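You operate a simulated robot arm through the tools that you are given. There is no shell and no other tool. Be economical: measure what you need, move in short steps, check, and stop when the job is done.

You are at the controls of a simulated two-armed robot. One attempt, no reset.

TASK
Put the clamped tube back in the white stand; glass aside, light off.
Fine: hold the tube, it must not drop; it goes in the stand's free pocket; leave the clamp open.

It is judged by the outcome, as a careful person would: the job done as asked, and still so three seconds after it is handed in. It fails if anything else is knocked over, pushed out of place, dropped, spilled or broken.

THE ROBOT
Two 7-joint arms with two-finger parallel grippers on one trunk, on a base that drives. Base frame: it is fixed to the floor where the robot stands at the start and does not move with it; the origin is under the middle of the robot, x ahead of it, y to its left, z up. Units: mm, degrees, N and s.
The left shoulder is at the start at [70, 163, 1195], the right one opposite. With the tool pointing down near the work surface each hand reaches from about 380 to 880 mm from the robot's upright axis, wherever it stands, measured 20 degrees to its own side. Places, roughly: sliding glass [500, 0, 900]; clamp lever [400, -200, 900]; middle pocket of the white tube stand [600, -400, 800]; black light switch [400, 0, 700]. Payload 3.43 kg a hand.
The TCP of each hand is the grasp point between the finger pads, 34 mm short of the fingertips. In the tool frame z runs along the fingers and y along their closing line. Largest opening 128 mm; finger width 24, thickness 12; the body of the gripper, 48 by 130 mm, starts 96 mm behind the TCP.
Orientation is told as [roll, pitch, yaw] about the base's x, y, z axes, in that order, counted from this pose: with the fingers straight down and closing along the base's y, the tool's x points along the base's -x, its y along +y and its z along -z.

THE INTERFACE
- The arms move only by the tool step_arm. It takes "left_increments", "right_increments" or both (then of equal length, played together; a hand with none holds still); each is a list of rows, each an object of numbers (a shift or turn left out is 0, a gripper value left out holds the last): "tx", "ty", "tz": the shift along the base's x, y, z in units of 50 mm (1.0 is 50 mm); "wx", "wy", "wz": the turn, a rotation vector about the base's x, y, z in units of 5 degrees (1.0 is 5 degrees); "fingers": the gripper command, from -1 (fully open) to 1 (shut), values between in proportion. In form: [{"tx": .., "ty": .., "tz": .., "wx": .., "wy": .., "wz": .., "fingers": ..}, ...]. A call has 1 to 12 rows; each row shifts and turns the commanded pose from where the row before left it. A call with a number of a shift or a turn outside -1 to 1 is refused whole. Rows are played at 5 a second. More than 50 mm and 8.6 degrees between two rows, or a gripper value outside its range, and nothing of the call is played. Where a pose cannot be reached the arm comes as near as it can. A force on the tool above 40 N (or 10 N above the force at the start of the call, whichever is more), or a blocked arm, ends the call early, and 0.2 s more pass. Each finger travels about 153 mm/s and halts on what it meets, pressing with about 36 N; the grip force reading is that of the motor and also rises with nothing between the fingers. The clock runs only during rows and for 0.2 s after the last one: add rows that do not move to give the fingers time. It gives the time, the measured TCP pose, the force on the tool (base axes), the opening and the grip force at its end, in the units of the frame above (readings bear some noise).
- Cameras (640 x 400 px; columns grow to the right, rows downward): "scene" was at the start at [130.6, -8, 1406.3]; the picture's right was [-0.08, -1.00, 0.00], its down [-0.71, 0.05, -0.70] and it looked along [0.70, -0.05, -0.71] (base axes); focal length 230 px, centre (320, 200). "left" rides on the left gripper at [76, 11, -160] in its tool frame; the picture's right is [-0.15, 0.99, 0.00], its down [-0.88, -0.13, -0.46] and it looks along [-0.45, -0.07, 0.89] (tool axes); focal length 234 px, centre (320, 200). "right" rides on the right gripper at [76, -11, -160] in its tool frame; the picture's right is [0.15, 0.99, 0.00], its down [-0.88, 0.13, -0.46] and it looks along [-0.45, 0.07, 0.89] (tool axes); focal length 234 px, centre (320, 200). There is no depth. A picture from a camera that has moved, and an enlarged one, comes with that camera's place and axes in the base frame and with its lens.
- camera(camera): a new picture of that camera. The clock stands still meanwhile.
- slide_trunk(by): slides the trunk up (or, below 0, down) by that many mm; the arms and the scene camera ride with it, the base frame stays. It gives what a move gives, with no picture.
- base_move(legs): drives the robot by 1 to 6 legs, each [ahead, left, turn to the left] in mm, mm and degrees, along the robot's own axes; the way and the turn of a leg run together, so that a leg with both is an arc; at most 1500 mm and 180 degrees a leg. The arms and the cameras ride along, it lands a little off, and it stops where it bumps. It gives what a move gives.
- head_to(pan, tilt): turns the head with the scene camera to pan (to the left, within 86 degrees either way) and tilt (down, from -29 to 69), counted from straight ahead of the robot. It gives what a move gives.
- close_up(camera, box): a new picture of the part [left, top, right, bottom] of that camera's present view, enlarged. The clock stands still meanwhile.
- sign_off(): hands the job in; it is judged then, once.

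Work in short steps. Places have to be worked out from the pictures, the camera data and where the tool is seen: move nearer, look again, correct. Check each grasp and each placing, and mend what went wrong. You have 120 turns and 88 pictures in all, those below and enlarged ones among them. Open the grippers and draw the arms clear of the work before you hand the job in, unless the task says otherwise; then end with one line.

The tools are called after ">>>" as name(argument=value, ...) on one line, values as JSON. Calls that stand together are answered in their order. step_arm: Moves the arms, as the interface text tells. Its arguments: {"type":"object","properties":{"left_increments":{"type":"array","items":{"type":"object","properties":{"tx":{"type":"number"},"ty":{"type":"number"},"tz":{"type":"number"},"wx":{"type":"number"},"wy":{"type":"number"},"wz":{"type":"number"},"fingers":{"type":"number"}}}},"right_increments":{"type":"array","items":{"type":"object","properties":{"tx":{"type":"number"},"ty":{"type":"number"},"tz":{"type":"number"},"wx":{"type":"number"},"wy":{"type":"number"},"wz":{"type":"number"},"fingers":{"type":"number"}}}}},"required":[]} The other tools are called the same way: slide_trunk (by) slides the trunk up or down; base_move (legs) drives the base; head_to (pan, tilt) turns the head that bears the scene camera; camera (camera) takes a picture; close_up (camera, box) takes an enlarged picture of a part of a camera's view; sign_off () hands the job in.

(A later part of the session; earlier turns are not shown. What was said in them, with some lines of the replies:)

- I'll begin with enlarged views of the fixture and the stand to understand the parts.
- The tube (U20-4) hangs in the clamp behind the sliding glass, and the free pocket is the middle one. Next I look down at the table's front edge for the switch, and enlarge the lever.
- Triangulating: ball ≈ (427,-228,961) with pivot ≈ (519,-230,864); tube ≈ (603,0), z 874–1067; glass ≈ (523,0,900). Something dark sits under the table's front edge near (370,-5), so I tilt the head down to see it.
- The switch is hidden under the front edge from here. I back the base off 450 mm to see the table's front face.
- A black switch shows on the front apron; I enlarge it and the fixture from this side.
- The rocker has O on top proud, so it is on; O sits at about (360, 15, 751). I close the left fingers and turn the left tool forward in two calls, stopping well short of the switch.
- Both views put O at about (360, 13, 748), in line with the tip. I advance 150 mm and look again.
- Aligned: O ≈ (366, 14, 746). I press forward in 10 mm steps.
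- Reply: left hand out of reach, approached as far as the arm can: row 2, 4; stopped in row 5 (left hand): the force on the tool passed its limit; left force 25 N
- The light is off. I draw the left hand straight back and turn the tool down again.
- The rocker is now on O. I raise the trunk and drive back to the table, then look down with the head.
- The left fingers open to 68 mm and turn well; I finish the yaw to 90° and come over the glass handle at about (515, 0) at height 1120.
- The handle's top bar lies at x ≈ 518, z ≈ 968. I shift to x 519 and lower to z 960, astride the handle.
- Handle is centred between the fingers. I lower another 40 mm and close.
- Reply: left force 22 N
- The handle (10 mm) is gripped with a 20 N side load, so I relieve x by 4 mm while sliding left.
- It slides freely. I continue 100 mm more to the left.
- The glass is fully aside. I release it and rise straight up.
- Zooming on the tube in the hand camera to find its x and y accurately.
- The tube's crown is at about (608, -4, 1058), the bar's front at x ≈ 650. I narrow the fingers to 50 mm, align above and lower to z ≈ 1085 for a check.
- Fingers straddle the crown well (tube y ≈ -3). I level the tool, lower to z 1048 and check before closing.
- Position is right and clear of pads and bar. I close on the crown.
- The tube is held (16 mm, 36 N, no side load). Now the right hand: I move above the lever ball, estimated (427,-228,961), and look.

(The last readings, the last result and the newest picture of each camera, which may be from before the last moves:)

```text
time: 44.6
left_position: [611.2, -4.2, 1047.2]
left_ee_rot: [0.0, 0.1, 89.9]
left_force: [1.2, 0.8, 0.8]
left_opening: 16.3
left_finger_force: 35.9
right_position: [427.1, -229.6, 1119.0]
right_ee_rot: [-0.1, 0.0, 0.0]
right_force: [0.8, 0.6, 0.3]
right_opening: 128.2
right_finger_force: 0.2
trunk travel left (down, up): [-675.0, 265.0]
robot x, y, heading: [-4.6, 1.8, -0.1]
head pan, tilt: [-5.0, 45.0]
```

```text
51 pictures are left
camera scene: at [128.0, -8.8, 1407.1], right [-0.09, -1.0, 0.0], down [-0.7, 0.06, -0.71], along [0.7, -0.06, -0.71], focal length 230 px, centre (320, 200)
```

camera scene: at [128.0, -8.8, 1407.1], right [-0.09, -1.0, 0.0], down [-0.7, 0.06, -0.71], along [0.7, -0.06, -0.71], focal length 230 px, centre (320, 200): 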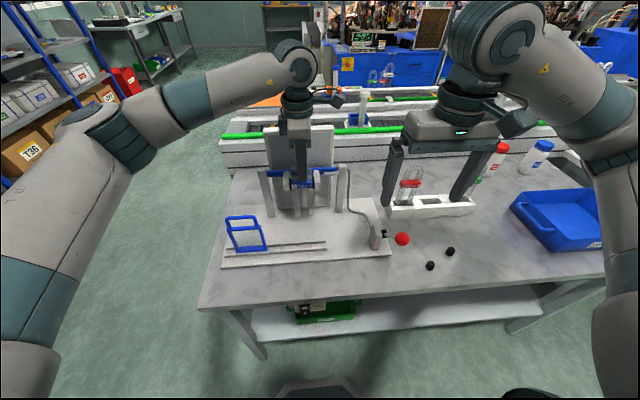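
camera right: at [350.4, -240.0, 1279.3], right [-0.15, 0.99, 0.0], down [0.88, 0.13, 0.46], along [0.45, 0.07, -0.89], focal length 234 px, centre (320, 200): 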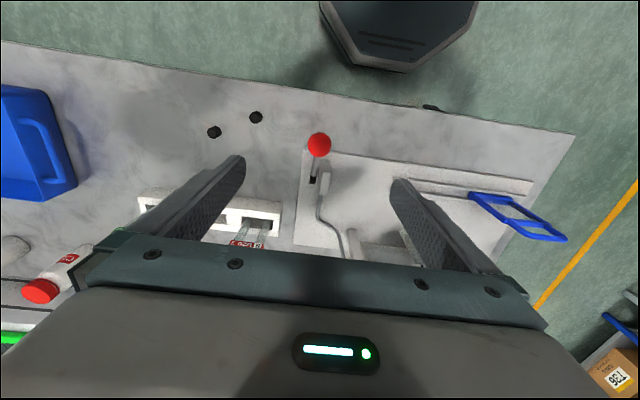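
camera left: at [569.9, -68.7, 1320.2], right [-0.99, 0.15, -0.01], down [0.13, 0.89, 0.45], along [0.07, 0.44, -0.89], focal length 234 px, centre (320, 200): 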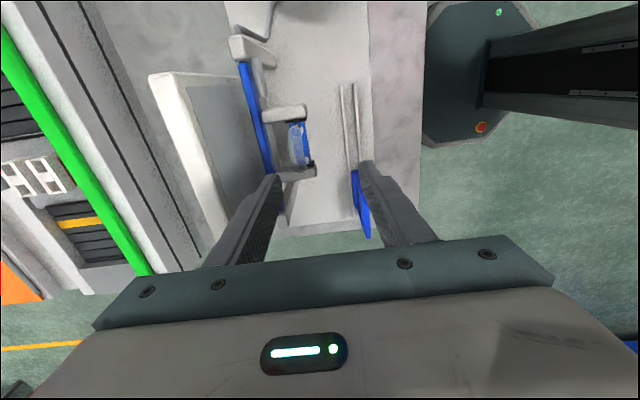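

Ball refined to ≈ (430,-230,950). I narrow the right fingers to 70 mm and lower onto it.

>>> step_arm(right_increments=[{"tx": 0.06, "fingers": -0.1}, {"tz": -0.7}, {"tz": -0.7}, {"tz": -0.7}, {"tz": -0.7}, {"tz": -0.5}, {}])

>>> camera(camera="right")

>>> close_up(camera="scene", box=[260, 110, 460, 270])

```text
time: 46.2
left_position: [611.0, -2.3, 1048.4]
left_ee_rot: [0.0, 0.0, 89.9]
left_force: [0.0, 0.1, 0.7]
left_opening: 16.4
left_finger_force: 35.8
right_position: [429.0, -228.2, 954.6]
right_ee_rot: [0.0, 0.1, 0.0]
right_force: [1.3, -0.1, -0.8]
right_opening: 70.4
right_finger_force: 0.1
trunk travel left (down, up): [-675.0, 265.0]
robot x, y, heading: [-3.3, -5.4, 0.1]
head pan, tilt: [-5.0, 45.0]
```

```text
50 pictures are left
camera right: at [353.7, -240.1, 1114.9], right [-0.15, 0.99, 0.0], down [0.88, 0.13, 0.46], along [0.45, 0.07, -0.89], focal length 234 px, centre (320, 200)
```

right: 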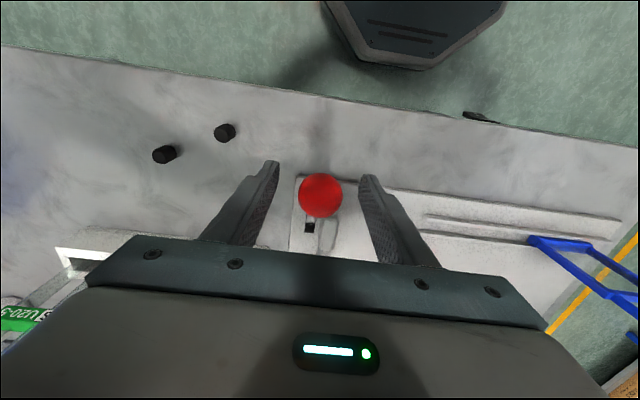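

```text
2.50 times, centred on (360, 190) of scene
camera zoom: at [128.0, -8.8, 1407.0], right [-0.09, -1.0, 0.0], down [-0.7, 0.06, -0.71], along [0.7, -0.06, -0.71], focal length 574 px, centre (220, 225)
```

zoom: 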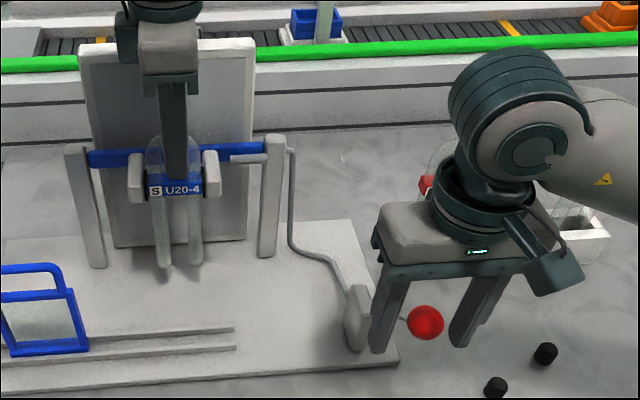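

The ball sits between the fingers. I close on it.

>>> step_arm(right_increments=[{"tx": 0.05, "tz": -0.06, "fingers": 0.4}, {"fingers": 1}, {}, {}])

```text
time: 47.2
left_position: [611.5, -2.9, 1047.4]
left_ee_rot: [0.0, 0.2, 89.9]
left_force: [4.0, -0.1, -3.4]
left_opening: 16.3
left_finger_force: 35.7
right_position: [430.7, -228.4, 951.5]
right_ee_rot: [0.0, 0.0, 0.0]
right_force: [-5.4, -1.5, 6.0]
right_opening: 33.1
right_finger_force: 44.9
trunk travel left (down, up): [-675.0, 265.0]
robot x, y, heading: [-4.7, -1.9, -0.0]
head pan, tilt: [-5.0, 45.0]
```

Ball gripped (33 mm). I try the lever away from the robot by about 10° along its arc and watch forces on both hands.

>>> step_arm(right_increments=[{"tx": 0.17, "tz": 0.15}, {"tx": 0.17, "tz": 0.13}, {}])

>>> close_up(camera="scene", box=[260, 110, 460, 270])

```text
time: 48.0
left_position: [610.5, -2.6, 1048.1]
left_ee_rot: [0.0, 0.1, 89.8]
left_force: [-1.0, -0.1, 0.7]
left_opening: 16.6
left_finger_force: 36.1
right_position: [448.4, -228.6, 966.1]
right_ee_rot: [0.0, 0.1, 0.0]
right_force: [-6.5, 1.6, -9.5]
right_opening: 33.3
right_finger_force: 45.5
trunk travel left (down, up): [-675.0, 265.0]
robot x, y, heading: [-5.1, 0.8, 0.0]
head pan, tilt: [-5.0, 45.0]
```

```text
2.50 times, centred on (360, 190) of scene
camera zoom: at [127.8, -8.9, 1407.0], right [-0.09, -1.0, 0.0], down [-0.7, 0.06, -0.71], along [0.7, -0.06, -0.71], focal length 574 px, centre (220, 225)
```

zoom: 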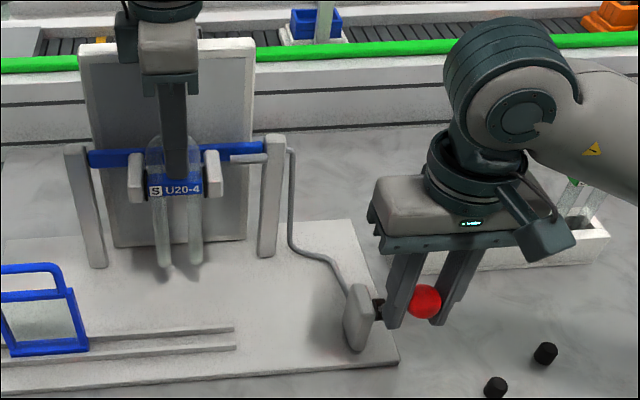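

It moves readily, with the tube hand unloaded. I continue along the arc to about upright.

>>> step_arm(right_increments=[{"tx": 0.19, "tz": 0.1}, {"tx": 0.19, "tz": 0.09}, {"tx": 0.2, "tz": 0.08}, {"tx": 0.2, "tz": 0.06}, {}])

>>> close_up(camera="scene", box=[260, 110, 460, 270])

```text
time: 49.2
left_position: [608.6, -3.3, 1049.6]
left_ee_rot: [-0.1, 0.1, 89.9]
left_force: [0.5, -1.3, 0.1]
left_opening: 16.3
left_finger_force: 35.7
right_position: [486.8, -228.8, 984.4]
right_ee_rot: [0.0, -0.1, 0.1]
right_force: [-10.2, -1.1, 3.9]
right_opening: 32.7
right_finger_force: 44.5
trunk travel left (down, up): [-675.0, 265.0]
robot x, y, heading: [-5.5, 2.6, -0.3]
head pan, tilt: [-5.0, 45.0]
```

```text
2.50 times, centred on (360, 190) of scene
camera zoom: at [126.3, -8.9, 1407.3], right [-0.09, -1.0, 0.0], down [-0.7, 0.06, -0.71], along [0.7, -0.06, -0.71], focal length 574 px, centre (220, 225)
```

zoom: 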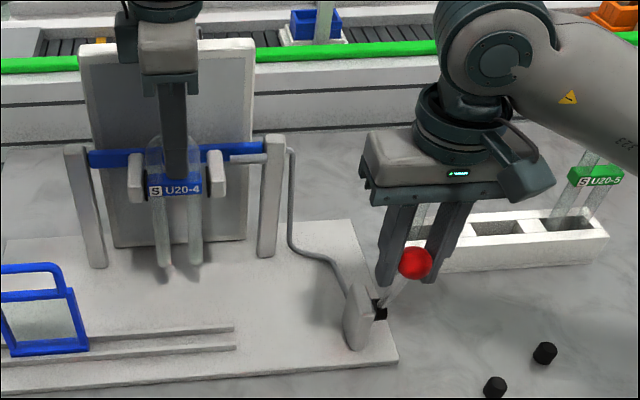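

The right clamp pad is backing away from the label, so this is the opening direction. I carry on over the top.

>>> step_arm(right_increments=[{"tx": 0.21, "tz": 0.05}, {"tx": 0.21, "tz": 0.03}, {"tx": 0.22, "tz": 0.0}, {"tx": 0.22, "tz": 0.0}, {"tx": 0.21, "tz": -0.04}, {"tx": 0.21, "tz": -0.05}, {}])

>>> close_up(camera="scene", box=[260, 110, 460, 270])

```text
time: 50.8
left_position: [609.6, -3.9, 1048.2]
left_ee_rot: [-0.1, 0.3, 89.9]
left_force: [-1.4, -4.7, 1.7]
left_opening: 16.5
left_finger_force: 36.2
right_position: [552.6, -228.4, 983.5]
right_ee_rot: [0.0, -0.2, -0.1]
right_force: [1.9, 2.6, 14.0]
right_opening: 31.9
right_finger_force: 45.4
trunk travel left (down, up): [-675.0, 265.0]
robot x, y, heading: [-2.2, -2.3, -0.2]
head pan, tilt: [-5.0, 45.0]
```

```text
2.50 times, centred on (360, 190) of scene
camera zoom: at [126.4, -8.6, 1407.3], right [-0.09, -1.0, 0.0], down [-0.7, 0.06, -0.71], along [0.71, -0.06, -0.71], focal length 574 px, centre (220, 225)
```

zoom: 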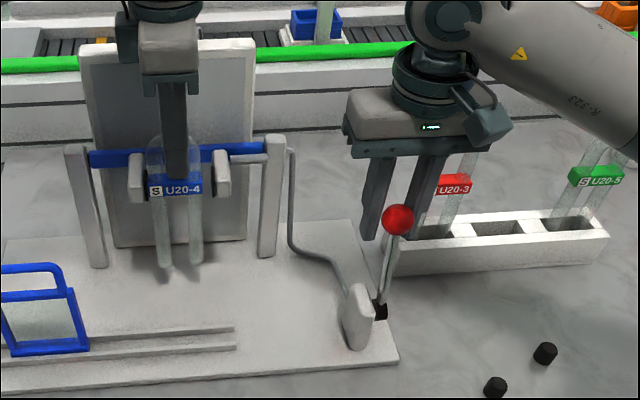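

The clamp opens. I continue toward the far stop in small steps.

>>> step_arm(right_increments=[{"tx": 0.2, "tz": -0.08}, {"tx": 0.2, "tz": -0.1}, {"tx": 0.19, "tz": -0.1}, {"tx": 0.18, "tz": -0.12}, {}])

>>> close_up(camera="scene", box=[260, 110, 460, 270])

```text
time: 52.0
left_position: [611.3, -3.3, 1047.7]
left_ee_rot: [0.1, 0.2, 90.0]
left_force: [1.4, -0.3, -0.4]
left_opening: 16.1
left_finger_force: 36.1
right_position: [591.5, -229.5, 961.0]
right_ee_rot: [0.1, 0.1, -0.1]
right_force: [0.0, -1.0, 0.4]
right_opening: 0.0
right_finger_force: 32.4
trunk travel left (down, up): [-675.0, 265.0]
robot x, y, heading: [-3.9, 3.9, 0.0]
head pan, tilt: [-5.0, 45.0]
```

```text
2.50 times, centred on (360, 190) of scene
camera zoom: at [128.2, -9.1, 1407.0], right [-0.09, -1.0, 0.0], down [-0.7, 0.06, -0.71], along [0.7, -0.06, -0.71], focal length 574 px, centre (220, 225)
```

zoom: 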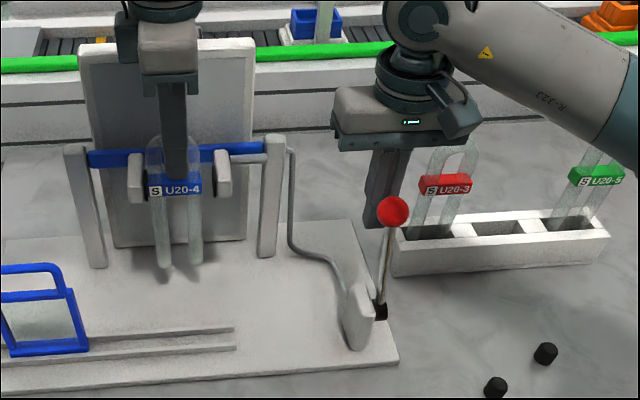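

The ball slipped out as the lever stopped near 15° past upright (ball ≈ (548,-229,985)); it stays there, pad open. To check it is truly at its stop I bring the closed fingers round to the front and nudge it.

>>> step_arm(right_increments=[{"tz": 0.9}, {"tz": 0.9}, {"tz": 0.5}, {"tx": -0.9}, {"tx": -0.9}, {"tx": -0.3}, {"tz": -0.8}, {"tz": -0.8}, {"tz": -0.2}, {}])

>>> step_arm(right_increments=[{"tx": 0.2}, {"tx": 0.2}, {"tx": 0.1}, {"tx": 0.1}, {"tx": 0.1}, {"tx": 0.1}, {}])

>>> close_up(camera="scene", box=[260, 110, 460, 270])

```text
time: 54.2
left_position: [610.2, -4.3, 1049.1]
left_ee_rot: [0.0, 0.1, 89.9]
left_force: [0.4, -1.1, 0.7]
left_opening: 16.3
left_finger_force: 36.0
right_position: [485.9, -228.1, 986.0]
right_ee_rot: [0.0, -0.1, -0.1]
right_force: [0.0, 0.0, 0.2]
right_opening: 0.0
right_finger_force: 33.3
trunk travel left (down, up): [-675.0, 265.0]
robot x, y, heading: [-4.1, -0.8, 0.2]
head pan, tilt: [-5.0, 45.0]
```

```text
time: 55.8
left_position: [609.2, -4.2, 1048.1]
left_ee_rot: [-0.1, 0.2, 89.9]
left_force: [0.0, 0.2, -0.3]
left_opening: 16.3
left_finger_force: 35.6
right_position: [522.2, -229.7, 986.2]
right_ee_rot: [0.0, 0.2, 0.1]
right_force: [-17.1, 0.0, -5.5]
right_opening: 0.1
right_finger_force: 32.2
trunk travel left (down, up): [-675.0, 265.0]
robot x, y, heading: [-5.4, 0.7, -0.1]
head pan, tilt: [-5.0, 45.0]
```

```text
2.50 times, centred on (360, 190) of scene
camera zoom: at [125.4, -8.9, 1407.2], right [-0.09, -1.0, 0.0], down [-0.7, 0.06, -0.71], along [0.71, -0.06, -0.71], focal length 574 px, centre (220, 225)
```

zoom: 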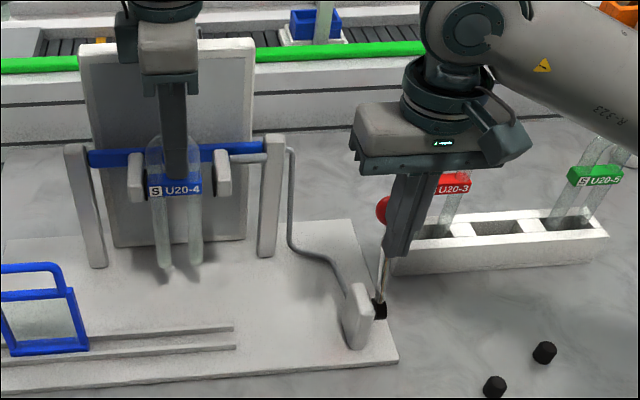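

Firm resistance: it's at its open stop. I withdraw the right hand forward-clear and up, and check that the tube stays put.

>>> step_arm(right_increments=[{"tx": -0.8}, {"tx": -0.6}, {"tz": 0.9}, {"tz": 0.9}, {"tz": 0.9}, {"tz": 0.9}, {"tz": 0.9, "ty": -0.4}, {"tz": 0.4, "ty": -0.6}, {}])

>>> close_up(camera="scene", box=[240, 120, 400, 220])

>>> close_up(camera="left", box=[200, 60, 400, 220])

```text
time: 57.8
left_position: [608.9, -2.9, 1049.1]
left_ee_rot: [-0.1, 0.2, 89.8]
left_force: [-1.7, -1.7, 0.3]
left_opening: 16.2
left_finger_force: 35.8
right_position: [454.9, -278.1, 1231.5]
right_ee_rot: [-0.1, 0.1, 0.0]
right_force: [0.2, 0.1, 0.3]
right_opening: 0.1
right_finger_force: 32.8
trunk travel left (down, up): [-675.0, 265.0]
robot x, y, heading: [-3.1, 2.1, 0.0]
head pan, tilt: [-5.0, 45.0]
```

```text
4.00 times, centred on (320, 170) of scene
camera zoom: at [128.4, -8.3, 1407.0], right [-0.09, -1.0, 0.0], down [-0.7, 0.06, -0.71], along [0.7, -0.06, -0.71], focal length 918 px, centre (320, 320)
```

zoom: 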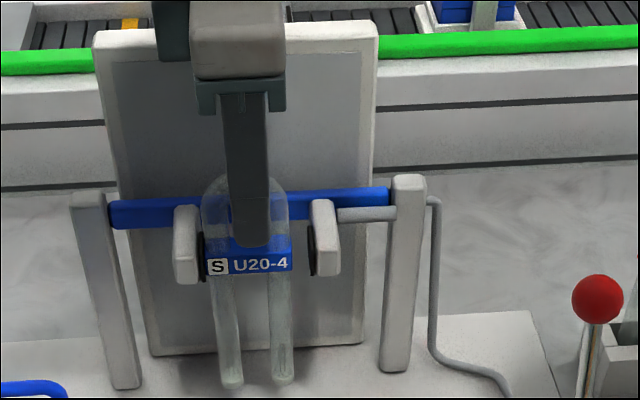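

```text
2.50 times, centred on (300, 140) of left
camera zoom: at [599.1, -78.2, 1208.0], right [-0.99, 0.15, 0.0], down [0.13, 0.88, 0.45], along [0.07, 0.45, -0.89], focal length 585 px, centre (370, 350)
```

zoom: 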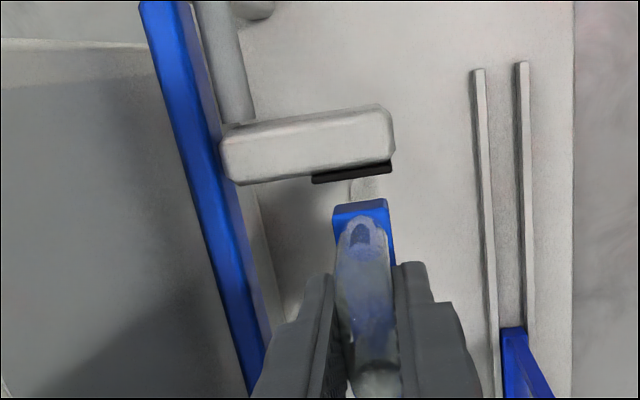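

The right pad is clear by ~13 mm and the left pad just touches. I shift the tube 6 mm to the right, then lift straight up.

>>> step_arm(left_increments=[{"ty": -0.12}, {"tz": 0.2}, {"tz": 0.4}, {"tz": 0.6}, {}])

>>> close_up(camera="scene", box=[240, 90, 400, 220])

```text
time: 59.0
left_position: [610.7, -8.6, 1107.3]
left_ee_rot: [-0.1, 0.0, 89.9]
left_force: [0.3, 0.1, -0.3]
left_opening: 16.1
left_finger_force: 36.4
right_position: [456.5, -278.6, 1230.6]
right_ee_rot: [0.0, 0.0, 0.0]
right_force: [-0.8, 0.0, -0.4]
right_opening: 0.1
right_finger_force: 32.8
trunk travel left (down, up): [-675.0, 265.0]
robot x, y, heading: [-4.3, -1.0, -0.0]
head pan, tilt: [-5.0, 45.0]
```

```text
3.08 times, centred on (320, 155) of scene
camera zoom: at [128.4, -8.6, 1407.0], right [-0.09, -1.0, 0.0], down [-0.7, 0.06, -0.71], along [0.7, -0.06, -0.71], focal length 706 px, centre (320, 338)
```

zoom: 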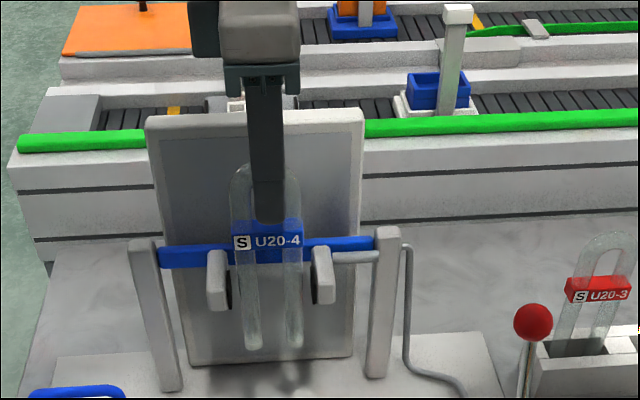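

The tube comes out cleanly and upright. I lift another 125 mm to clear everything, then drive the base 400 mm to the right.

>>> step_arm(left_increments=[{"tz": 0.5}, {"tz": 0.5}, {"tz": 0.5}, {"tz": 0.5}, {"tz": 0.5}, {}])

>>> base_move(legs=[[0, -200, 0]])

>>> camera(camera="scene")

```text
time: 60.4
left_position: [611.1, -9.3, 1233.6]
left_ee_rot: [0.0, 0.0, 89.8]
left_force: [0.4, -0.1, -1.5]
left_opening: 16.4
left_finger_force: 36.1
right_position: [454.8, -278.6, 1231.1]
right_ee_rot: [-0.1, 0.0, 0.0]
right_force: [-0.6, 0.8, -0.8]
right_opening: 0.1
right_finger_force: 32.8
trunk travel left (down, up): [-675.0, 265.0]
robot x, y, heading: [-1.2, 1.0, -0.1]
head pan, tilt: [-5.0, 45.0]
```

```text
time: 61.9
left_position: [609.9, -204.6, 1233.3]
left_ee_rot: [0.0, 0.2, 89.9]
left_force: [0.5, -0.6, -0.6]
left_opening: 16.4
left_finger_force: 36.3
right_position: [456.1, -473.4, 1231.5]
right_ee_rot: [0.0, 0.0, 0.0]
right_force: [0.0, 0.6, 0.8]
right_opening: 0.0
right_finger_force: 33.3
trunk travel left (down, up): [-675.0, 265.0]
robot x, y, heading: [-6.8, -196.0, -0.1]
head pan, tilt: [-5.0, 45.0]
```

```text
40 pictures are left
camera scene: at [127.9, -204.4, 1407.1], right [-0.09, -1.0, 0.0], down [-0.7, 0.06, -0.71], along [0.7, -0.06, -0.71], focal length 230 px, centre (320, 200)
```

scene: 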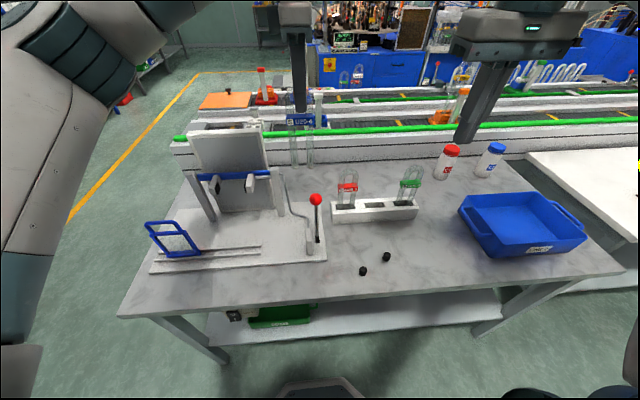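

All clear; another 200 mm to the right, then look at the stand from above with the hand camera and the head.

>>> base_move(legs=[[0, -200, 0]])

>>> close_up(camera="scene", box=[230, 110, 430, 240])

>>> camera(camera="left")

```text
time: 63.5
left_position: [611.2, -404.4, 1232.8]
left_ee_rot: [0.0, 0.1, 89.9]
left_force: [0.3, 0.1, -0.6]
left_opening: 16.2
left_finger_force: 35.0
right_position: [457.1, -673.5, 1230.9]
right_ee_rot: [0.0, -0.1, 0.1]
right_force: [-0.4, 0.4, -0.3]
right_opening: 0.0
right_finger_force: 33.0
trunk travel left (down, up): [-675.0, 265.0]
robot x, y, heading: [-3.2, -395.5, 0.2]
head pan, tilt: [-5.0, 45.0]
```

```text
3.08 times, centred on (330, 175) of scene
camera zoom: at [127.9, -403.9, 1407.1], right [-0.09, -1.0, 0.0], down [-0.7, 0.06, -0.71], along [0.7, -0.06, -0.71], focal length 706 px, centre (289, 277)
```

zoom: 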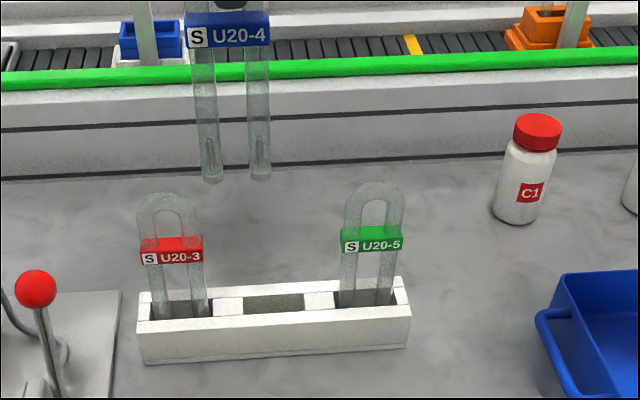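

```text
38 pictures are left
camera left: at [599.4, -478.7, 1393.1], right [-0.99, 0.15, 0.0], down [0.13, 0.88, 0.45], along [0.07, 0.45, -0.89], focal length 234 px, centre (320, 200)
```

left: 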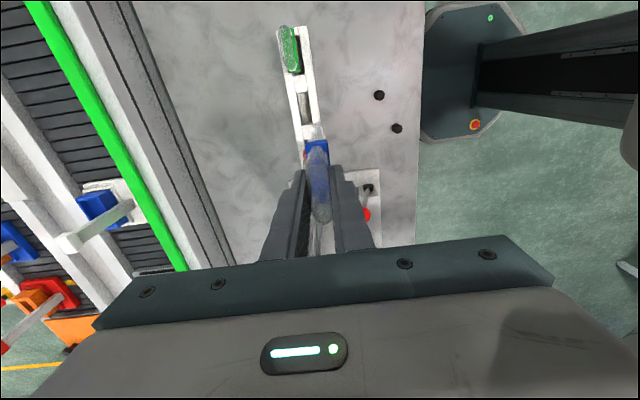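

I need the pocket and tube-leg positions accurately; enlarging the hand camera on the stand and the scene camera on the pocket.

>>> close_up(camera="left", box=[260, 20, 380, 150])

>>> close_up(camera="scene", box=[265, 160, 365, 230])

```text
3.08 times, centred on (320, 85) of left
camera zoom: at [599.4, -478.7, 1393.1], right [-0.99, 0.15, 0.0], down [0.13, 0.88, 0.45], along [0.07, 0.45, -0.89], focal length 720 px, centre (320, 554)
```

zoom: 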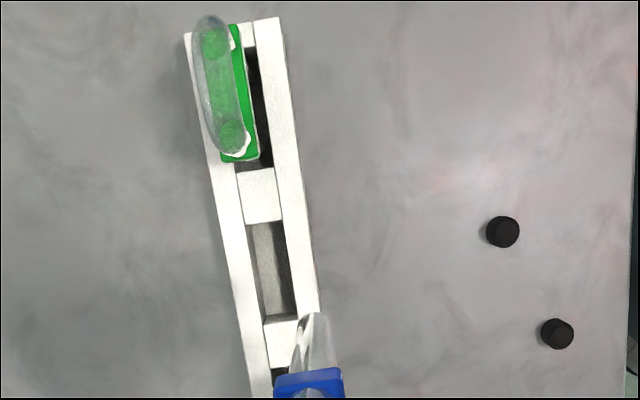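

```text
5.71 times, centred on (315, 195) of scene
camera zoom: at [127.9, -403.9, 1407.1], right [-0.09, -1.0, 0.0], down [-0.7, 0.06, -0.71], along [0.7, -0.06, -0.71], focal length 1312 px, centre (349, 229)
```

zoom: 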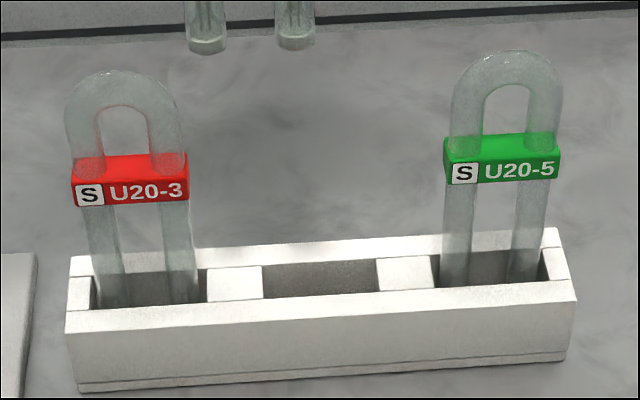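

Pocket centre ≈ (641,-432), top z ≈ 853, opening about 64 × 25 mm. I move above it and lower partway, keeping the tube's bottom ~60 mm above the stand.

>>> step_arm(left_increments=[{"tx": 0.3, "ty": -0.28}, {"tx": 0.3, "ty": -0.28}, {"tz": -0.5}, {"tz": -0.5}, {"tz": -0.5}, {"tz": -0.5}, {"tz": -0.3}, {}])

>>> close_up(camera="scene", box=[265, 150, 365, 230])

>>> close_up(camera="left", box=[240, 20, 380, 180])

```text
time: 65.3
left_position: [641.3, -433.5, 1116.9]
left_ee_rot: [-0.1, 0.1, 90.0]
left_force: [-0.1, -0.4, -0.5]
left_opening: 16.4
left_finger_force: 35.8
right_position: [454.2, -674.4, 1231.7]
right_ee_rot: [0.0, 0.0, 0.1]
right_force: [-1.4, 0.2, 0.3]
right_opening: 0.0
right_finger_force: 32.6
trunk travel left (down, up): [-675.0, 265.0]
robot x, y, heading: [-8.2, -395.3, -0.0]
head pan, tilt: [-5.0, 45.0]
```

```text
5.00 times, centred on (315, 190) of scene
camera zoom: at [127.7, -405.1, 1407.1], right [-0.09, -1.0, 0.0], down [-0.7, 0.06, -0.71], along [0.7, -0.06, -0.71], focal length 1148 px, centre (345, 250)
```

zoom: 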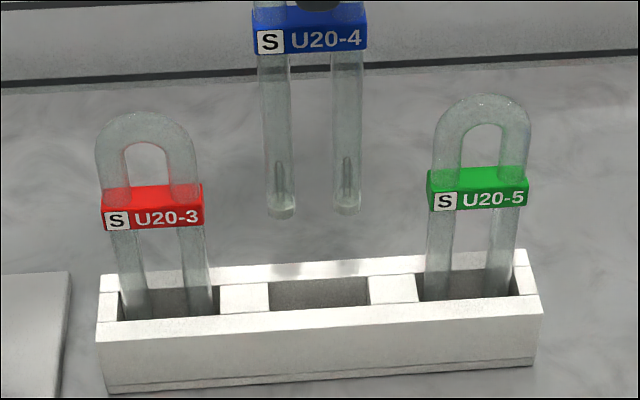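

```text
2.50 times, centred on (310, 100) of left
camera zoom: at [629.0, -508.0, 1277.2], right [-0.99, 0.15, 0.0], down [0.13, 0.88, 0.45], along [0.07, 0.45, -0.89], focal length 585 px, centre (345, 450)
```

zoom: 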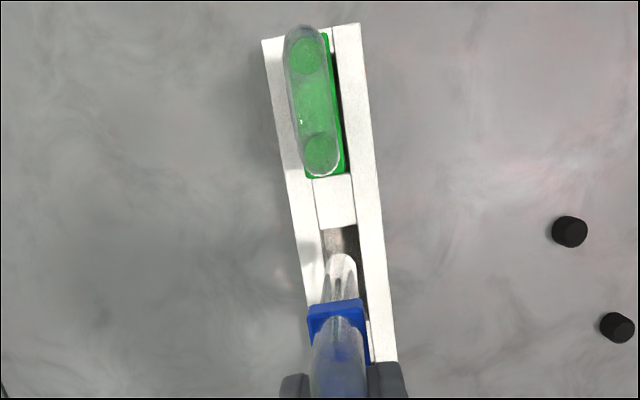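

The x agrees in both views; the tube is about 2–3 mm too far left (+y). I correct and lower 60 mm to just above the pocket.

>>> step_arm(left_increments=[{"ty": -0.05}, {"tz": -0.4}, {"tz": -0.4}, {"tz": -0.4}, {}])

>>> close_up(camera="scene", box=[275, 160, 365, 230])

>>> close_up(camera="left", box=[260, 20, 360, 180])

```text
time: 66.5
left_position: [639.8, -435.7, 1057.5]
left_ee_rot: [0.0, 0.1, 90.1]
left_force: [0.6, 0.0, -0.8]
left_opening: 16.5
left_finger_force: 36.3
right_position: [455.6, -674.0, 1231.4]
right_ee_rot: [-0.1, 0.0, 0.2]
right_force: [-0.7, 0.2, -0.5]
right_opening: 0.1
right_finger_force: 33.1
trunk travel left (down, up): [-675.0, 265.0]
robot x, y, heading: [-5.1, -398.5, 0.0]
head pan, tilt: [-5.0, 45.0]
```

```text
5.71 times, centred on (320, 195) of scene
camera zoom: at [127.8, -405.0, 1407.1], right [-0.09, -1.0, 0.0], down [-0.7, 0.06, -0.71], along [0.7, -0.06, -0.71], focal length 1312 px, centre (320, 229)
```

zoom: 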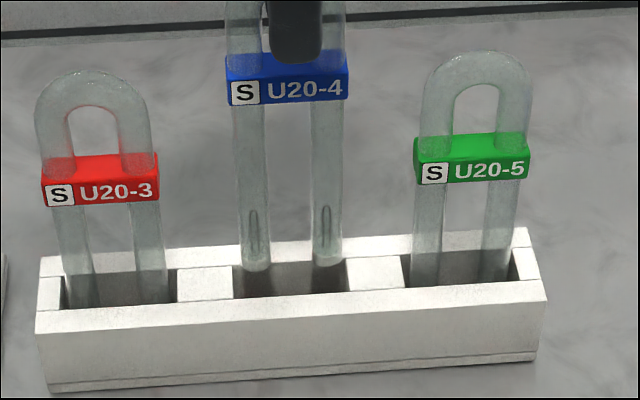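

```text
2.50 times, centred on (310, 100) of left
camera zoom: at [628.9, -510.1, 1217.7], right [-0.99, 0.15, 0.0], down [0.13, 0.88, 0.45], along [0.07, 0.45, -0.89], focal length 585 px, centre (345, 450)
```

zoom: 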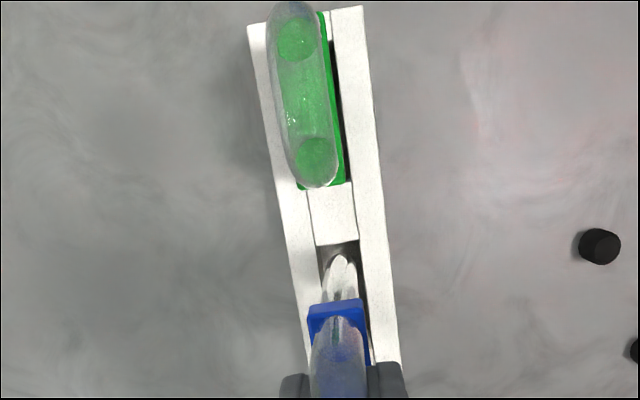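

Centred to ~1 mm. I nudge +1 mm in y and lower 25 mm into the mouth of the pocket.

>>> step_arm(left_increments=[{"ty": 0.02, "tz": -0.1}, {"tz": -0.1}, {"tz": -0.1}, {"tz": -0.1}, {"tz": -0.1}, {}])

>>> close_up(camera="scene", box=[275, 160, 365, 230])

>>> close_up(camera="left", box=[260, 20, 360, 180])

```text
time: 67.9
left_position: [640.3, -433.9, 1032.6]
left_ee_rot: [0.0, 0.0, 90.0]
left_force: [0.2, -0.4, -1.4]
left_opening: 16.3
left_finger_force: 35.6
right_position: [455.6, -674.1, 1231.4]
right_ee_rot: [-0.1, 0.0, 0.1]
right_force: [0.4, -1.1, -0.7]
right_opening: 0.1
right_finger_force: 32.7
trunk travel left (down, up): [-675.0, 265.0]
robot x, y, heading: [-2.1, -395.6, 0.1]
head pan, tilt: [-5.0, 45.0]
```

```text
5.71 times, centred on (320, 195) of scene
camera zoom: at [127.9, -405.0, 1407.1], right [-0.09, -1.0, 0.0], down [-0.7, 0.06, -0.71], along [0.7, -0.06, -0.71], focal length 1312 px, centre (320, 229)
```

zoom: 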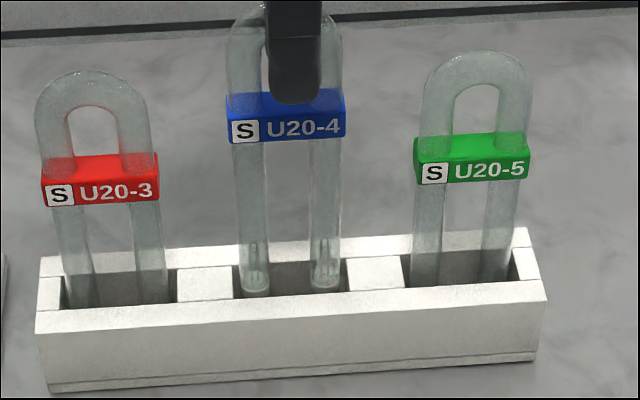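

```text
2.50 times, centred on (310, 100) of left
camera zoom: at [629.2, -509.3, 1192.7], right [-0.99, 0.15, 0.0], down [0.13, 0.88, 0.45], along [0.07, 0.45, -0.89], focal length 585 px, centre (345, 450)
```

zoom: 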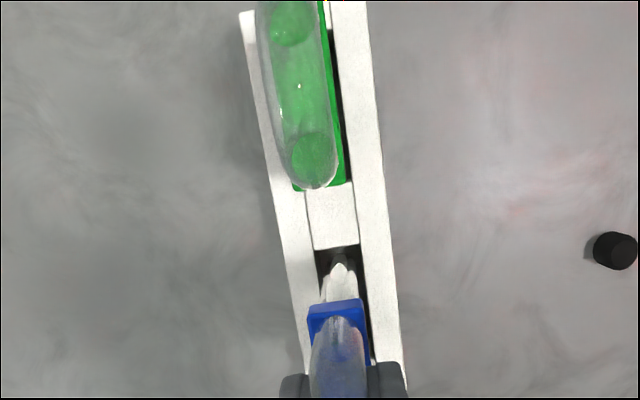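

The ends are inside the pocket with no contact. Comparing labels, about 36 mm remains; I lower 30 mm in small steps.

>>> step_arm(left_increments=[{"tz": -0.1}, {"tz": -0.1}, {"tz": -0.1}, {"tz": -0.1}, {"tz": -0.1}, {"tz": -0.1}, {}])

>>> close_up(camera="scene", box=[275, 160, 365, 230])

```text
time: 69.5
left_position: [640.5, -432.5, 1004.0]
left_ee_rot: [0.0, 0.0, 90.0]
left_force: [0.6, -0.7, -0.5]
left_opening: 16.4
left_finger_force: 36.2
right_position: [455.6, -673.5, 1231.1]
right_ee_rot: [0.0, 0.0, 0.0]
right_force: [0.2, 0.0, -0.4]
right_opening: 0.3
right_finger_force: 32.9
trunk travel left (down, up): [-675.0, 265.0]
robot x, y, heading: [-3.8, -397.0, 0.1]
head pan, tilt: [-5.0, 45.0]
```

```text
5.71 times, centred on (320, 195) of scene
camera zoom: at [127.9, -405.0, 1407.1], right [-0.09, -1.0, 0.0], down [-0.7, 0.06, -0.71], along [0.7, -0.06, -0.71], focal length 1312 px, centre (320, 229)
```

zoom: 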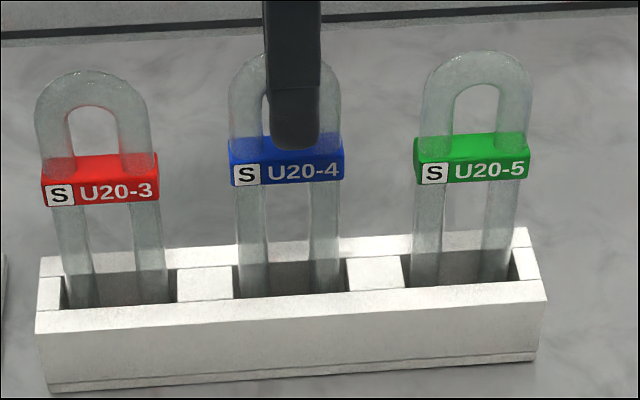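

About 5 mm to go. I lower in 2 mm steps watching for floor contact.

>>> step_arm(left_increments=[{"tz": -0.04}, {"tz": -0.04}, {}])

>>> step_arm(left_increments=[{"tz": -0.04}, {}])

```text
time: 70.3
left_position: [639.8, -433.8, 999.2]
left_ee_rot: [-0.1, 0.1, 90.1]
left_force: [0.8, 0.3, -1.0]
left_opening: 16.3
left_finger_force: 36.1
right_position: [455.7, -673.5, 1230.6]
right_ee_rot: [0.0, 0.0, 0.1]
right_force: [0.1, -0.2, 0.3]
right_opening: 0.0
right_finger_force: 33.2
trunk travel left (down, up): [-675.0, 265.0]
robot x, y, heading: [-3.2, -396.2, 0.2]
head pan, tilt: [-5.0, 45.0]
```

```text
time: 70.9
left_position: [642.1, -434.0, 997.5]
left_ee_rot: [-0.1, 0.2, 90.0]
left_force: [-0.3, -0.2, -1.9]
left_opening: 15.9
left_finger_force: 36.2
right_position: [454.9, -674.2, 1231.5]
right_ee_rot: [0.0, 0.0, 0.1]
right_force: [0.1, 0.3, -1.3]
right_opening: 0.1
right_finger_force: 33.1
trunk travel left (down, up): [-675.0, 265.0]
robot x, y, heading: [-3.1, -395.0, 0.1]
head pan, tilt: [-5.0, 45.0]
```

No contact yet; two more small steps with a check picture.

>>> step_arm(left_increments=[{"tz": -0.04}, {}, {"tz": -0.03}, {}])

>>> close_up(camera="scene", box=[275, 160, 365, 230])

```text
time: 71.9
left_position: [639.1, -434.8, 996.7]
left_ee_rot: [-0.2, 0.3, 90.1]
left_force: [0.5, 0.6, 19.6]
left_opening: 16.5
left_finger_force: 36.2
right_position: [454.5, -675.4, 1233.2]
right_ee_rot: [0.0, -0.1, 0.2]
right_force: [0.3, -0.2, -1.0]
right_opening: 0.0
right_finger_force: 33.3
trunk travel left (down, up): [-675.0, 265.0]
robot x, y, heading: [-3.2, -394.5, 0.0]
head pan, tilt: [-5.0, 45.0]
```

```text
5.71 times, centred on (320, 195) of scene
camera zoom: at [125.7, -404.8, 1407.5], right [-0.09, -1.0, 0.0], down [-0.7, 0.06, -0.71], along [0.71, -0.06, -0.71], focal length 1312 px, centre (320, 229)
```

zoom: 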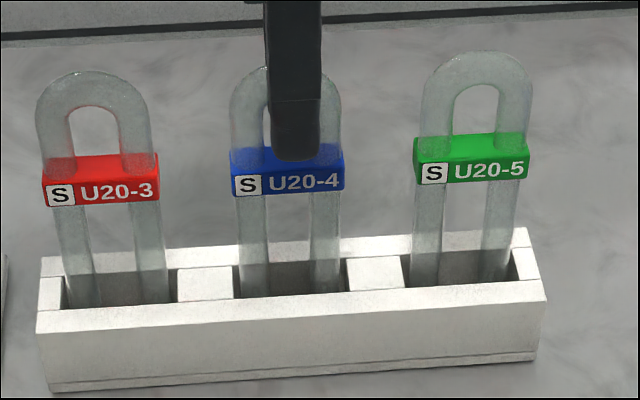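

The tube rests on the pocket floor (20 N, label level with its neighbours). I relieve the push by 2 mm, open the fingers gently and check.

>>> step_arm(left_increments=[{"tz": 0.04}, {"fingers": 0.65}, {"fingers": 0.5}, {"fingers": 0.3}, {}, {}])

>>> close_up(camera="left", box=[220, 40, 420, 240])

```text
time: 73.3
left_position: [640.9, -435.5, 995.6]
left_ee_rot: [0.0, 0.0, 90.0]
left_force: [-0.5, 0.4, 1.1]
left_opening: 44.9
left_finger_force: 0.2
right_position: [454.3, -673.6, 1231.6]
right_ee_rot: [0.0, 0.0, 0.2]
right_force: [-0.3, 0.2, 0.3]
right_opening: 0.2
right_finger_force: 33.0
trunk travel left (down, up): [-675.0, 265.0]
robot x, y, heading: [-2.2, -396.5, 0.0]
head pan, tilt: [-5.0, 45.0]
```

```text
2.00 times, centred on (320, 140) of left
camera zoom: at [629.4, -509.1, 1155.4], right [-0.99, 0.15, 0.0], down [0.13, 0.88, 0.45], along [0.07, 0.45, -0.89], focal length 468 px, centre (320, 320)
```

zoom: 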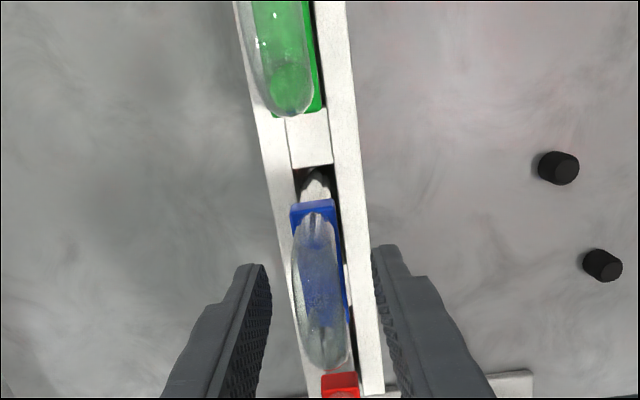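

The tube stands free between the open fingers. I raise the hand straight up and look at the whole result.

>>> step_arm(left_increments=[{"tz": 0.2}, {"tz": 0.5}, {"tz": 0.8}, {"tz": 0.8}, {"tz": 0.8}, {"tz": 0.8}, {"tz": 0.8}, {"tx": -0.8}, {"tx": -0.8}, {}])

>>> head_to(pan=15, tilt=45)

>>> camera(camera="scene")

>>> close_up(camera="scene", box=[340, 120, 500, 240])

```text
time: 75.5
left_position: [559.8, -434.6, 1230.2]
left_ee_rot: [0.1, 0.1, 90.0]
left_force: [0.8, -0.7, 0.1]
left_opening: 44.8
left_finger_force: 0.1
right_position: [455.7, -674.8, 1231.9]
right_ee_rot: [0.1, 0.0, 0.1]
right_force: [-0.7, 0.0, 0.3]
right_opening: 0.0
right_finger_force: 33.3
trunk travel left (down, up): [-675.0, 265.0]
robot x, y, heading: [-3.2, -392.7, -0.1]
head pan, tilt: [-5.0, 45.0]
```

```text
time: 76.4
left_position: [559.5, -433.8, 1231.3]
left_ee_rot: [-0.2, 0.2, 90.0]
left_force: [-0.3, 0.1, -0.9]
left_opening: 44.9
left_finger_force: 0.1
right_position: [455.5, -675.1, 1231.1]
right_ee_rot: [0.0, 0.0, 0.1]
right_force: [0.2, 0.4, -0.1]
right_opening: 0.0
right_finger_force: 33.6
trunk travel left (down, up): [-675.0, 265.0]
robot x, y, heading: [-4.6, -398.8, -0.1]
head pan, tilt: [15.0, 45.0]
```

```text
26 pictures are left
camera scene: at [125.2, -376.8, 1407.1], right [0.26, -0.97, 0.0], down [-0.68, -0.18, -0.71], along [0.68, 0.18, -0.71], focal length 230 px, centre (320, 200)
```

scene: 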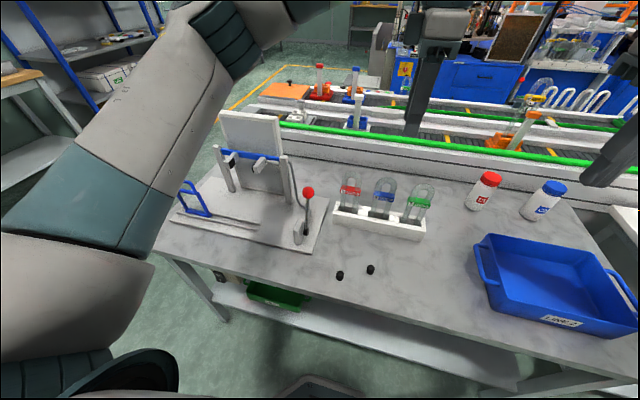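

```text
3.33 times, centred on (420, 180) of scene
camera zoom: at [125.2, -376.8, 1407.1], right [0.26, -0.97, 0.0], down [-0.68, -0.18, -0.71], along [0.68, 0.18, -0.71], focal length 765 px, centre (-13, 267)
```

zoom: 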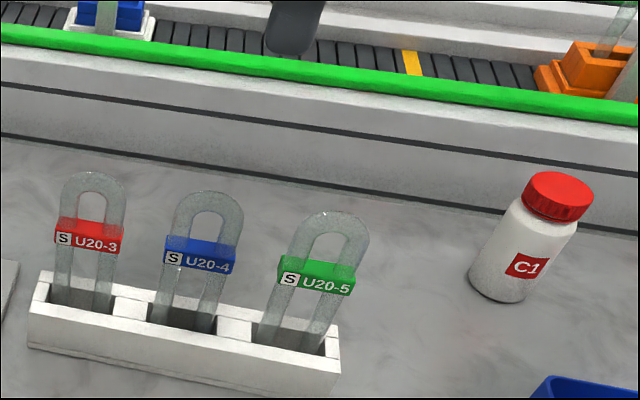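

The tube is seated in the middle pocket, clamp open, glass aside, light off. I open both grippers and back the base off so the arms are clear of the table.

>>> step_arm(left_increments=[{"fingers": -1}, {}, {}, {}], right_increments=[{"fingers": -1}, {}, {}, {}])

>>> base_move(legs=[[-350, 0, 0]])

>>> camera(camera="scene")

```text
time: 77.4
left_position: [560.4, -433.4, 1229.3]
left_ee_rot: [0.0, 0.1, 90.1]
left_force: [0.4, -0.3, 0.7]
left_opening: 128.1
left_finger_force: 0.0
right_position: [454.8, -674.3, 1231.6]
right_ee_rot: [0.0, 0.0, 0.1]
right_force: [-0.9, -0.3, 0.8]
right_opening: 128.0
right_finger_force: 0.1
trunk travel left (down, up): [-675.0, 265.0]
robot x, y, heading: [-5.5, -398.3, -0.2]
head pan, tilt: [15.0, 45.0]
```

```text
time: 79.6
left_position: [209.5, -433.7, 1230.6]
left_ee_rot: [-0.1, 0.2, 90.1]
left_force: [-0.1, 0.0, -0.2]
left_opening: 127.8
left_finger_force: 0.0
right_position: [104.9, -673.6, 1232.0]
right_ee_rot: [0.0, 0.1, 0.2]
right_force: [0.6, 0.0, 0.5]
right_opening: 128.0
right_finger_force: 0.1
trunk travel left (down, up): [-675.0, 265.0]
robot x, y, heading: [-355.2, -397.6, 0.3]
head pan, tilt: [15.0, 45.0]
```

```text
24 pictures are left
camera scene: at [-224.5, -377.0, 1407.0], right [0.26, -0.97, 0.0], down [-0.68, -0.18, -0.71], along [0.68, 0.18, -0.71], focal length 230 px, centre (320, 200)
```

scene: 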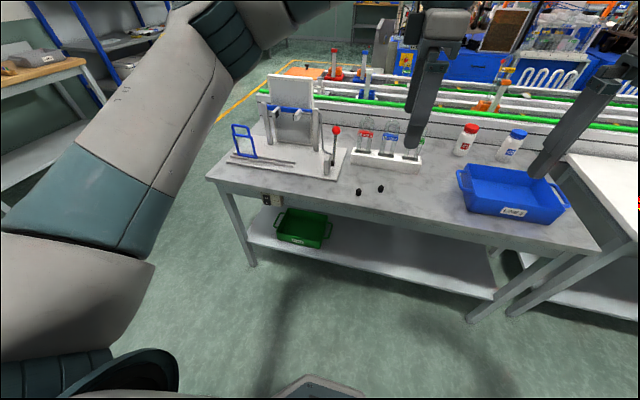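

Everything is in place and the arms are clear, so I hand in the job.

>>> sign_off()

```text
The job is handed in.
```

Tube U20-4 is in the stand's middle pocket, the glass is slid fully to the left, the light is off, and the clamp is open at its stop.
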